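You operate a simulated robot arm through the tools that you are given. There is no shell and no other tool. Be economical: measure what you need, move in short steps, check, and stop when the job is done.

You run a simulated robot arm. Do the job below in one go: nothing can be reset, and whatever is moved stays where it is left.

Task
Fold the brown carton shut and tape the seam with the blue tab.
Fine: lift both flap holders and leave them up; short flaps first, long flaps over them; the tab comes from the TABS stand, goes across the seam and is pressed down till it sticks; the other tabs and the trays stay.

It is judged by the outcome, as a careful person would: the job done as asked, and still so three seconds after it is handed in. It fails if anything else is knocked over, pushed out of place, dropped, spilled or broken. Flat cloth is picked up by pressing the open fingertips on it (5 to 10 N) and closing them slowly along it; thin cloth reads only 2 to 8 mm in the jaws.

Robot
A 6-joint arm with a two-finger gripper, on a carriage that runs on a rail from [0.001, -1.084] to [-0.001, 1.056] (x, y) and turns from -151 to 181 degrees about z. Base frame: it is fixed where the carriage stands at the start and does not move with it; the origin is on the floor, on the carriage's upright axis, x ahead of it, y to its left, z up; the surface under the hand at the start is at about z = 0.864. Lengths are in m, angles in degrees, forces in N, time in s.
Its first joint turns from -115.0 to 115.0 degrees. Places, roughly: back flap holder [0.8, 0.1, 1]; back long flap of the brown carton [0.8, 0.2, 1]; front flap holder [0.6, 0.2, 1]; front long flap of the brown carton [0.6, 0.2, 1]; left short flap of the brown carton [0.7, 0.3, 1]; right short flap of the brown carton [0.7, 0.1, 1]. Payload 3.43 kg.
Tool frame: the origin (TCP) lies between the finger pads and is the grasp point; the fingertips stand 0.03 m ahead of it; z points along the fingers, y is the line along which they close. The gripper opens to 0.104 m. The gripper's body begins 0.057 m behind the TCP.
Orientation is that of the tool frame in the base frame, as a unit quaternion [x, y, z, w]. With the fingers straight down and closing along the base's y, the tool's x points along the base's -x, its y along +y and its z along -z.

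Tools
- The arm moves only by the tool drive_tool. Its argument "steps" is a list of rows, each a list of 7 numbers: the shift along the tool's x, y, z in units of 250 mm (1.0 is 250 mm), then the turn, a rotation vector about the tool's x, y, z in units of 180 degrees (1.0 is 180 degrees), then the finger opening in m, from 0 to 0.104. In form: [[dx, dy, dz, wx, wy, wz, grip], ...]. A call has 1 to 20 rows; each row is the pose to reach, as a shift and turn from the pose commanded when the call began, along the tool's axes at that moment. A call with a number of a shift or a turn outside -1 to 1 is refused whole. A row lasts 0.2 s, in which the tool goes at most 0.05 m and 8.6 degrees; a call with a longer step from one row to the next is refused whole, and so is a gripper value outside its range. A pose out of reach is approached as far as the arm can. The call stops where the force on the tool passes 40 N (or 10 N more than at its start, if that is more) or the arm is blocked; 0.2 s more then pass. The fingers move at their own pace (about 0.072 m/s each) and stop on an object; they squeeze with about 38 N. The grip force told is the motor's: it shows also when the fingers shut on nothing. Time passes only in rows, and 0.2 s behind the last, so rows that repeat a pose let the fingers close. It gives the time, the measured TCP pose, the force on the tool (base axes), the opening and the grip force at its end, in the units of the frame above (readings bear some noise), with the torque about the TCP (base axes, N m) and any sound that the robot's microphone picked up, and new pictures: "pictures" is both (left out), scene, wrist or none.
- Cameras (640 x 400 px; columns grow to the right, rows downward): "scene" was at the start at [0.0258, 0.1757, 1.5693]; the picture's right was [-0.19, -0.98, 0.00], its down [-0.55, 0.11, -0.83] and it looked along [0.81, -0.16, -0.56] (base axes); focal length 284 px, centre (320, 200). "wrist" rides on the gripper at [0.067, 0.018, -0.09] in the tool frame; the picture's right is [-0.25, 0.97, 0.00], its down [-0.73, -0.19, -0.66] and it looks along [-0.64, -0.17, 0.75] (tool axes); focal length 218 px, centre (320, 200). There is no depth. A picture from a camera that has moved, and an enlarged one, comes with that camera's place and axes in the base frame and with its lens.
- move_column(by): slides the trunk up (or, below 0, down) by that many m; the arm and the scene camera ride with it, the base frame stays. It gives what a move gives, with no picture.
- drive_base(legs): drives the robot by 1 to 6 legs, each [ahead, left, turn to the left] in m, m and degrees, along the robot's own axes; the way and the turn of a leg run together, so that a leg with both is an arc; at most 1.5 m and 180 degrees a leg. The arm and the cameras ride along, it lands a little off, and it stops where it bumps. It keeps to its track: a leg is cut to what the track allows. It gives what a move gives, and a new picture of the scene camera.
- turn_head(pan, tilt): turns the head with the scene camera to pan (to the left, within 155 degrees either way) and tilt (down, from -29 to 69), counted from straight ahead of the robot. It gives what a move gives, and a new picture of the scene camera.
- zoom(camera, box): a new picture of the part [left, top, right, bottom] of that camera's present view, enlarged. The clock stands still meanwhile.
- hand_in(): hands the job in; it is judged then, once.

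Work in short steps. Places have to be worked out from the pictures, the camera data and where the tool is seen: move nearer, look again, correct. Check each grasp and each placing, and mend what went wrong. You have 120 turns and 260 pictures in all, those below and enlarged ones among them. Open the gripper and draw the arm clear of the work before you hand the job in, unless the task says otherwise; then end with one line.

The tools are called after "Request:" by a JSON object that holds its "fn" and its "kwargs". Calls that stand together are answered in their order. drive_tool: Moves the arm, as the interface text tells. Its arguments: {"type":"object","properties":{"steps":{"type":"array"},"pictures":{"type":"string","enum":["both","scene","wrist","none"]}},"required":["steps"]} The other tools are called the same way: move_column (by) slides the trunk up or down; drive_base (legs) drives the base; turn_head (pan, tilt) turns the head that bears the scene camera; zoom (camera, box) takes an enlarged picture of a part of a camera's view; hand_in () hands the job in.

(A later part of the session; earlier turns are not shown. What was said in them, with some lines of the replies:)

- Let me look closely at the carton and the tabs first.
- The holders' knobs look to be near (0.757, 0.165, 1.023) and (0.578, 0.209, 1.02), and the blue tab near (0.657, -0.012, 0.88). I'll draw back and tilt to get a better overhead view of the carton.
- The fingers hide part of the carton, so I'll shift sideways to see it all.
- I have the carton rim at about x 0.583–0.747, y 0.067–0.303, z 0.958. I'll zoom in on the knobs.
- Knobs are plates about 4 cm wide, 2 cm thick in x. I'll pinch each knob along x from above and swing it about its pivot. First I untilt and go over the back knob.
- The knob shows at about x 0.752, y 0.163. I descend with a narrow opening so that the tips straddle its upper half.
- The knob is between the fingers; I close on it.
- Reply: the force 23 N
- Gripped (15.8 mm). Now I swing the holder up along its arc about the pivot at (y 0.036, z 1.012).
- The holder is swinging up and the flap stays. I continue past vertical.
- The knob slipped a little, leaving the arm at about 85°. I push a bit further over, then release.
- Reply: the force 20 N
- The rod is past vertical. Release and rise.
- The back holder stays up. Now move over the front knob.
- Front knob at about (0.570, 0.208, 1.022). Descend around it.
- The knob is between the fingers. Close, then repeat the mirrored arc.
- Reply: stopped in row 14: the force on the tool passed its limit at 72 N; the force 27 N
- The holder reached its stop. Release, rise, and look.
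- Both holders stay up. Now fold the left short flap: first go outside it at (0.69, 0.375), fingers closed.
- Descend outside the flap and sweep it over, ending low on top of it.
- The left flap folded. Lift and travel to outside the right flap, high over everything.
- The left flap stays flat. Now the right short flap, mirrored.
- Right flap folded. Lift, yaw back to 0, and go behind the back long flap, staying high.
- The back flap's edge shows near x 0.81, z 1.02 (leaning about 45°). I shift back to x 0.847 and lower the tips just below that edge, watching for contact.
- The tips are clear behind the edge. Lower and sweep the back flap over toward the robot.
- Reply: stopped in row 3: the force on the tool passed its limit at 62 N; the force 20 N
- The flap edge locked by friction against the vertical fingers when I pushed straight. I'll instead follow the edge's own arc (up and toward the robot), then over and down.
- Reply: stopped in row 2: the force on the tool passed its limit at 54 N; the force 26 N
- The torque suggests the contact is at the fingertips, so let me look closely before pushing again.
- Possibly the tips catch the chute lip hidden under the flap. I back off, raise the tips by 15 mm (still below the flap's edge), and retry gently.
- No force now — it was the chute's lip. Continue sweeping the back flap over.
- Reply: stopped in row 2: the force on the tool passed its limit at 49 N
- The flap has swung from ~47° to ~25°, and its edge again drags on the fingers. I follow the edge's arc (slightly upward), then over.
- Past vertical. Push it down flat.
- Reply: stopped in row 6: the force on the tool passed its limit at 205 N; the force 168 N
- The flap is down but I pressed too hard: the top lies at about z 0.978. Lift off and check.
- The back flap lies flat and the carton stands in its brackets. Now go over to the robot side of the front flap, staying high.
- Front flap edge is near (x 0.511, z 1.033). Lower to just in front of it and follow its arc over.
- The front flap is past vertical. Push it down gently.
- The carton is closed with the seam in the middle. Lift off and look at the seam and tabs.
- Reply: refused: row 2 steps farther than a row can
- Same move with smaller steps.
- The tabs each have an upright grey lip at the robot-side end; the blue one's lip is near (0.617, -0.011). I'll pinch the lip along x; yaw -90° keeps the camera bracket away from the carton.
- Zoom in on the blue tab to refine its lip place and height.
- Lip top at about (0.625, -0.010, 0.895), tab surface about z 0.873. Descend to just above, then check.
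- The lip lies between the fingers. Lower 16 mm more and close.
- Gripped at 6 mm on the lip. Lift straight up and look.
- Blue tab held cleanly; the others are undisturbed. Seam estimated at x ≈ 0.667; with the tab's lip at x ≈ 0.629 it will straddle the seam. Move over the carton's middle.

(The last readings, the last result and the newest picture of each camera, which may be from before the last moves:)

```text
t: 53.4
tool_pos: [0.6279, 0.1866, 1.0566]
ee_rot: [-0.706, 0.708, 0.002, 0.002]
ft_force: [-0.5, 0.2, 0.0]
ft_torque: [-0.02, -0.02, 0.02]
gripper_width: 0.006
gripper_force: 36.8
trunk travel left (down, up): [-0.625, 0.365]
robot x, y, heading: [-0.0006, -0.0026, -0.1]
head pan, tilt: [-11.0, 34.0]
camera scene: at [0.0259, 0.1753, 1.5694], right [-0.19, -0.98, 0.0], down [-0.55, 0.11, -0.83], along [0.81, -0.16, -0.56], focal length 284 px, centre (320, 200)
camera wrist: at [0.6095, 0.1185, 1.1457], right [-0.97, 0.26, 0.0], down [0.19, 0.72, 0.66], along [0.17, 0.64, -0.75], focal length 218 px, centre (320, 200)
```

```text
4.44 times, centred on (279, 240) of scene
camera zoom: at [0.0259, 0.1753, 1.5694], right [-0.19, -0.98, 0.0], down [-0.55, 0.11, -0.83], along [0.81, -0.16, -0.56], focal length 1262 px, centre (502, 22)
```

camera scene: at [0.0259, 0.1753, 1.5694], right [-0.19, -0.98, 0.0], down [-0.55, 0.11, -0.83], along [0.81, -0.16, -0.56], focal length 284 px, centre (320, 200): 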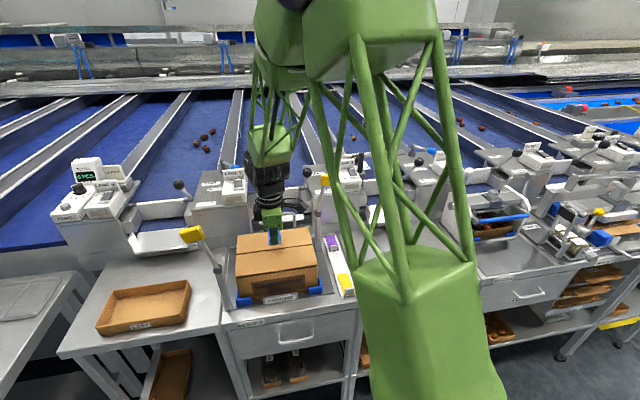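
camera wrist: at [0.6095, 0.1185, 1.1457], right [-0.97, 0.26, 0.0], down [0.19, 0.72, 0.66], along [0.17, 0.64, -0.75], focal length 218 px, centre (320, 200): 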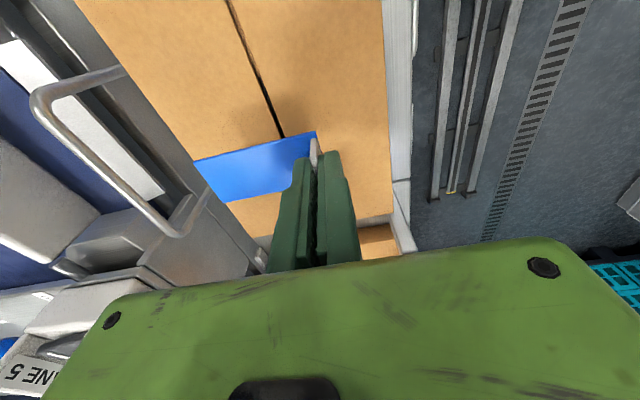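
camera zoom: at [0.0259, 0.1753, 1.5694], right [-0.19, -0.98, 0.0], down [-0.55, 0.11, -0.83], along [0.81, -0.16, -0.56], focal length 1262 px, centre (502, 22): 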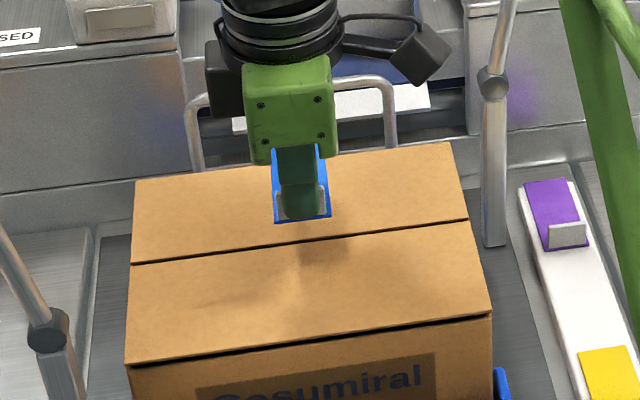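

The seam lies at x ≈ 0.662, right under the tab's middle. Lower slowly until contact.

Request:
{"fn": "drive_tool", "kwargs": {"steps": [[0, 0, 0.08, 0, 0, 0, 0.0], [0, 0, 0.13, 0, 0, 0, 0.0], [0, 0, 0.16, 0, 0, 0, 0.0], [0, 0, 0.175, 0, 0, 0, 0.0], [0, 0, 0.185, 0, 0, 0, 0.0], [0, 0, 0.19, 0, 0, 0, 0.0]]}}

```text
t: 54.8
tool_pos: [0.6278, 0.1852, 1.0073]
ee_rot: [-0.707, 0.707, 0.002, 0.003]
ft_force: [-0.4, -2.1, 6.2]
ft_torque: [-0.07, -0.05, -0.04]
gripper_width: 0.0058
gripper_force: 36.7
trunk travel left (down, up): [-0.625, 0.365]
robot x, y, heading: [-0.0028, 0.0013, -0.4]
head pan, tilt: [-11.0, 34.0]
camera scene: at [0.026, 0.175, 1.5695], right [-0.19, -0.98, 0.0], down [-0.55, 0.11, -0.83], along [0.81, -0.16, -0.56], focal length 284 px, centre (320, 200)
camera wrist: at [0.6094, 0.1182, 1.0971], right [-0.97, 0.26, 0.0], down [0.19, 0.72, 0.66], along [0.17, 0.64, -0.75], focal length 218 px, centre (320, 200)
```

scene: 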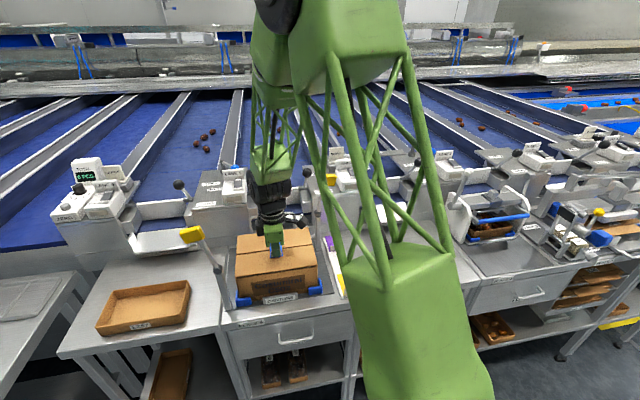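
wrist: 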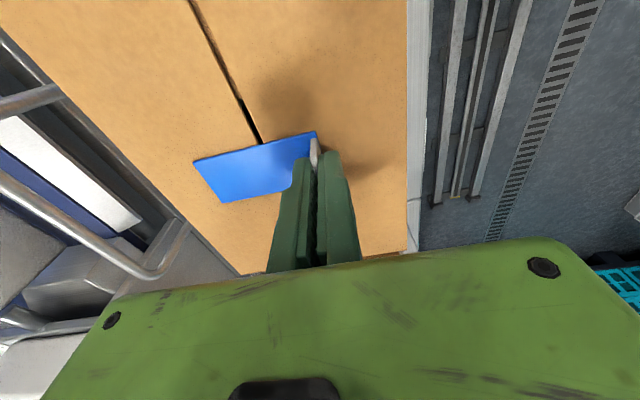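

Contact at 6 N, tab straddling the seam. Press a little harder at the lip end, hold, then release and rise.

Request:
{"fn": "drive_tool", "kwargs": {"steps": [[0, 0, 0.005, 0, 0, 0, 0.0], [0, 0, 0.01, 0, 0, 0, 0.0], [0, 0, 0.013, 0, 0, 0, 0.0], [0, 0, 0.013, 0, 0, 0, 0.0], [0, 0, 0.013, 0, 0, 0, 0.0]], "pictures": "none"}}

```text
t: 56.0
tool_pos: [0.6274, 0.1862, 1.005]
ee_rot: [-0.707, 0.707, 0.001, 0.003]
ft_force: [0.0, -0.5, 32.4]
ft_torque: [0.02, -0.2, -0.06]
gripper_width: 0.0061
gripper_force: 36.8
trunk travel left (down, up): [-0.625, 0.365]
robot x, y, heading: [-0.0002, 0.0007, 0.1]
head pan, tilt: [-11.0, 34.0]
```

Pressed at 32 N. Ease off, open, and rise to see whether the tab stays.

Request:
{"fn": "drive_tool", "kwargs": {"steps": [[0, 0, -0.01, 0, 0, 0, 0.0], [0, 0, -0.014, 0, 0, 0, 0.015], [0, 0, -0.014, 0, 0, 0, 0.025], [0, 0, -0.014, 0, 0, 0, 0.025], [0, 0, -0.05, 0, 0, 0, 0.025], [0, 0, -0.15, 0, 0, 0, 0.025], [0, 0, -0.25, 0, 0, 0, 0.025]]}}

Request:
{"fn": "zoom", "kwargs": {"camera": "scene", "box": [215, 195, 343, 285]}}

```text
t: 57.6
tool_pos: [0.6276, 0.1853, 1.0669]
ee_rot: [-0.706, 0.708, 0.004, 0.002]
ft_force: [0.8, -0.1, -0.5]
ft_torque: [-0.02, 0.02, 0.01]
gripper_width: 0.025
gripper_force: 0.0
trunk travel left (down, up): [-0.625, 0.365]
robot x, y, heading: [0.0002, 0.0002, -0.2]
head pan, tilt: [-11.0, 34.0]
camera scene: at [0.0264, 0.1753, 1.5693], right [-0.19, -0.98, 0.0], down [-0.55, 0.11, -0.83], along [0.81, -0.16, -0.56], focal length 284 px, centre (320, 200)
camera wrist: at [0.6101, 0.118, 1.1554], right [-0.97, 0.26, 0.0], down [0.19, 0.72, 0.66], along [0.17, 0.64, -0.75], focal length 218 px, centre (320, 200)
```

scene: 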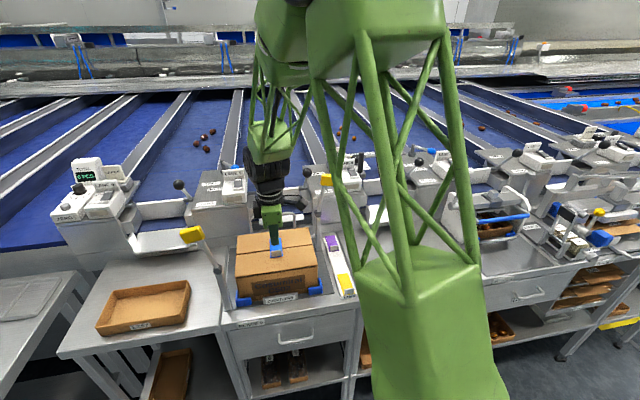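
wrist: 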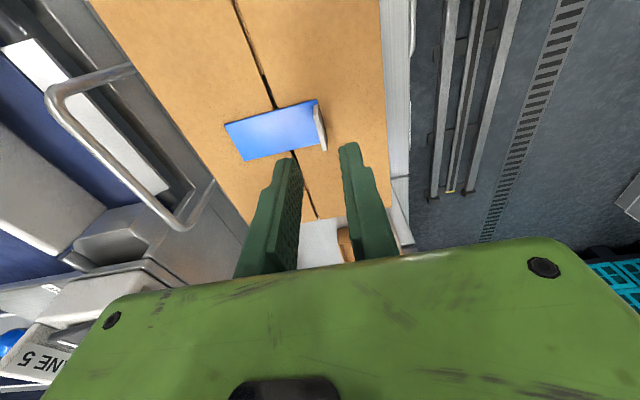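

```text
4.44 times, centred on (279, 240) of scene
camera zoom: at [0.0264, 0.1753, 1.5693], right [-0.19, -0.98, 0.0], down [-0.55, 0.11, -0.83], along [0.81, -0.16, -0.56], focal length 1262 px, centre (502, 22)
```

zoom: 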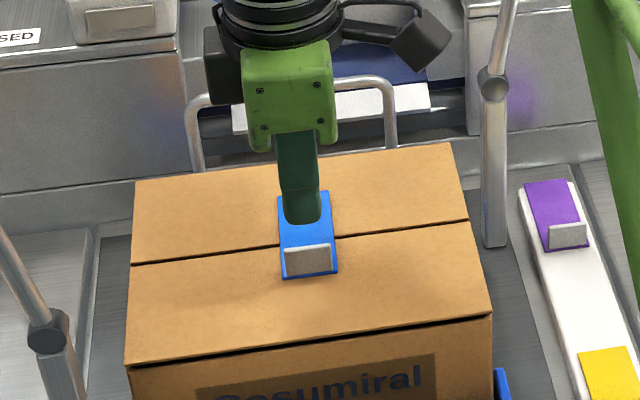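

The tab sits across the seam. Now press it down with closed fingertips, first near the seam.

Request:
{"fn": "drive_tool", "kwargs": {"steps": [[0, -0.05, 0, 0, 0, 0, 0.0], [0, -0.1, 0, 0, 0, 0, 0.0], [0, -0.1, 0.12, 0, 0, 0, 0.0], [0, -0.1, 0.22, 0, 0, 0, 0.0], [0, -0.1, 0.245, 0, 0, 0, 0.0], [0, -0.1, 0.255, 0, 0, 0, 0.0], [0, -0.1, 0.26, 0, 0, 0, 0.0]], "pictures": "none"}}

```text
t: 59.2
tool_pos: [0.6518, 0.1866, 1.0021]
ee_rot: [-0.706, 0.708, 0.003, 0.001]
ft_force: [0.7, -0.6, 0.3]
ft_torque: [-0.01, -0.01, 0.0]
gripper_width: 0.0
gripper_force: 34.8
trunk travel left (down, up): [-0.625, 0.365]
robot x, y, heading: [-0.0043, -0.001, -0.2]
head pan, tilt: [-11.0, 34.0]
```

No contact yet; continue by small steps.

Request:
{"fn": "drive_tool", "kwargs": {"steps": [[0, 0, 0.005, 0, 0, 0, 0.0], [0, 0, 0.01, 0, 0, 0, 0.0], [0, 0, 0.015, 0, 0, 0, 0.0], [0, 0, 0.02, 0, 0, 0, 0.0]], "pictures": "none"}}

```text
t: 60.3
tool_pos: [0.6525, 0.1861, 0.9989]
ee_rot: [-0.706, 0.708, 0.003, 0.004]
ft_force: [-6.5, -1.0, 26.7]
ft_torque: [-0.1, 0.18, -0.02]
gripper_width: 0.006
gripper_force: 34.5
trunk travel left (down, up): [-0.625, 0.365]
robot x, y, heading: [0.0028, -0.003, -0.4]
head pan, tilt: [-11.0, 34.0]
stopped in row 4: the force on the tool passed its limit at 41 N (the readings are from after the stop); the commanded pose is now the measured one
```

Pressed there. Hold a moment, then rise, shift past the seam, and press the far half.

Request:
{"fn": "drive_tool", "kwargs": {"steps": [[0, 0, 0, 0, 0, 0, 0.0], [0, 0, 0, 0, 0, 0, 0.0], [0, 0, -0.06, 0, 0, 0, 0.0], [0, -0.06, -0.06, 0, 0, 0, 0.0], [0, -0.125, -0.06, 0, 0, 0, 0.0], [0, -0.125, -0.02, 0, 0, 0, 0.0], [0, -0.125, -0.008, 0, 0, 0, 0.0], [0, -0.125, -0.002, 0, 0, 0, 0.0], [0, -0.125, 0.002, 0, 0, 0, 0.0], [0, -0.125, 0.005, 0, 0, 0, 0.0], [0, -0.125, 0.005, 0, 0, 0, 0.0]], "pictures": "none"}}

```text
t: 62.5
tool_pos: [0.6857, 0.1864, 0.9994]
ee_rot: [-0.706, 0.708, 0.0, 0.005]
ft_force: [-2.4, -1.4, 23.9]
ft_torque: [-0.13, 0.09, 0.05]
gripper_width: 0.0063
gripper_force: 34.8
trunk travel left (down, up): [-0.625, 0.365]
robot x, y, heading: [0.001, -0.0013, -0.1]
head pan, tilt: [-11.0, 34.0]
stopped in row 11: the force on the tool passed its limit at 42 N (the readings are from after the stop); the commanded pose is now the measured one
```

Both halves pressed. Rise straight up and draw clear, then inspect.

Request:
{"fn": "drive_tool", "kwargs": {"steps": [[0, 0, -0.05, 0, 0, 0, 0.0], [0, 0, -0.2, 0, 0, 0, 0.0], [0, 0, -0.4, 0, 0, 0, 0.02], [0, 0, -0.6, 0, 0, 0, 0.05], [0, 0, -0.8, 0, 0, 0, 0.05], [0, 0.18, -0.9, 0, 0, 0, 0.05], [0, 0.36, -0.95, 0, 0, 0, 0.05], [0, 0.5, -1.0, 0, 0, 0, 0.05]]}}

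Request:
{"fn": "zoom", "kwargs": {"camera": "scene", "box": [170, 165, 374, 305]}}

Request:
{"fn": "zoom", "kwargs": {"camera": "wrist", "box": [160, 0, 480, 200]}}

```text
refused: row 6 steps farther than a row can; nothing moved
```

```text
2.86 times, centred on (272, 235) of scene
camera zoom: at [0.025, 0.1749, 1.5693], right [-0.19, -0.98, 0.0], down [-0.55, 0.11, -0.83], along [0.81, -0.16, -0.56], focal length 811 px, centre (457, 100)
```

zoom: 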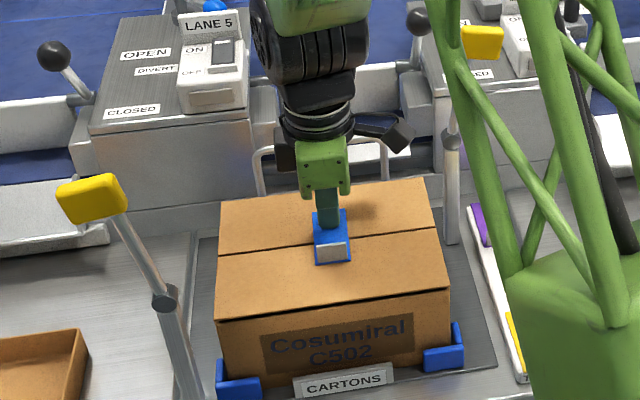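

```text
2.00 times, centred on (320, 100) of wrist
camera zoom: at [0.6664, 0.1182, 1.0885], right [-0.97, 0.26, 0.0], down [0.19, 0.72, 0.67], along [0.17, 0.64, -0.75], focal length 436 px, centre (320, 400)
```

zoom: 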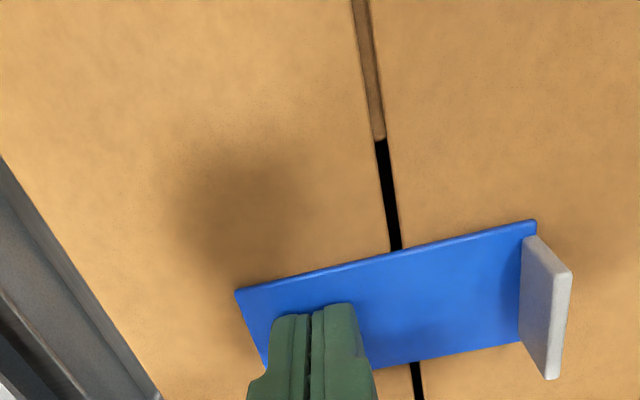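

The tab is flat across the seam. Redo the retreat with smaller steps.

Request:
{"fn": "drive_tool", "kwargs": {"steps": [[0, 0, -0.05, 0, 0, 0, 0.0], [0, 0, -0.2, 0, 0, 0, 0.0], [0, 0, -0.38, 0, 0, 0, 0.02], [0, 0, -0.56, 0, 0, 0, 0.05], [0, 0, -0.74, 0, 0, 0, 0.05], [0, 0.12, -0.84, 0, 0, 0, 0.05], [0.1, 0.25, -0.9, 0, 0, 0, 0.05], [0.2, 0.38, -0.95, 0, 0, 0, 0.05], [0.35, 0.45, -0.95, 0, 0, 0, 0.05], [0.52, 0.5, -0.95, 0, 0, 0, 0.05], [0.7, 0.5, -0.95, 0, 0, 0, 0.05]]}}

Request:
{"fn": "zoom", "kwargs": {"camera": "scene", "box": [170, 165, 374, 305]}}

```text
t: 65.0
tool_pos: [0.5595, 0.0082, 1.2306]
ee_rot: [-0.707, 0.707, 0.001, 0.005]
ft_force: [0.2, -0.4, -0.2]
ft_torque: [-0.01, 0.01, -0.03]
gripper_width: 0.0499
gripper_force: 0.0
trunk travel left (down, up): [-0.625, 0.365]
robot x, y, heading: [-0.0015, -0.0006, 0.1]
head pan, tilt: [-11.0, 34.0]
camera scene: at [0.0259, 0.1755, 1.5693], right [-0.19, -0.98, 0.0], down [-0.55, 0.11, -0.83], along [0.81, -0.16, -0.56], focal length 284 px, centre (320, 200)
camera wrist: at [0.5402, -0.0598, 1.3199], right [-0.97, 0.26, 0.0], down [0.19, 0.72, 0.66], along [0.17, 0.64, -0.75], focal length 218 px, centre (320, 200)
```

scene: 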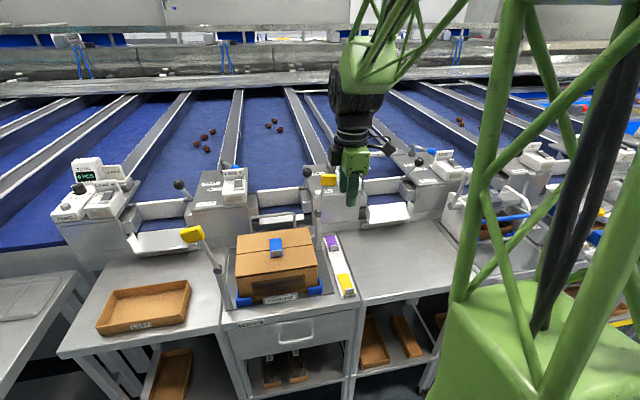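
wrist: 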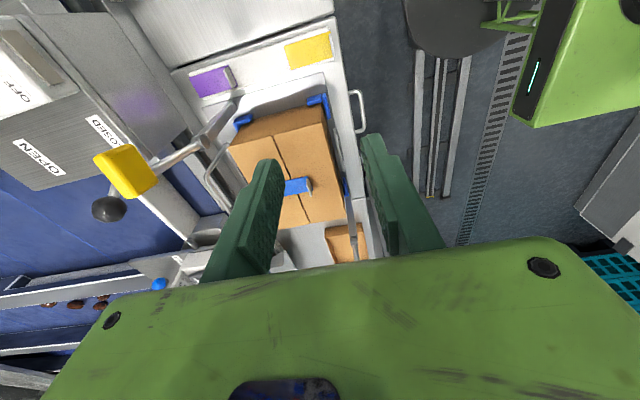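

```text
2.86 times, centred on (272, 235) of scene
camera zoom: at [0.0259, 0.1755, 1.5693], right [-0.19, -0.98, 0.0], down [-0.55, 0.11, -0.83], along [0.81, -0.16, -0.56], focal length 811 px, centre (457, 100)
```

zoom: 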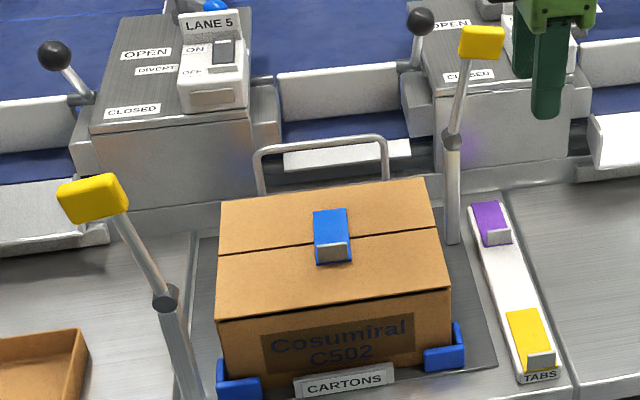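

The carton is shut, the blue tab lies pressed across the seam, both holders are up, and the other tabs and trays are in place; the gripper is open and clear. Handing in.

Request:
{"fn": "hand_in", "kwargs": {}}

```text
The job is handed in.
```

The brown carton is folded shut with the blue tab pressed flat across its seam. Both flap holders are up, and the other tabs and trays are where they were. I pressed too hard once while folding the back flap (about 205 N), and the gripper bumped something behind the carton, probably the bar there; the last pictures show no damage.
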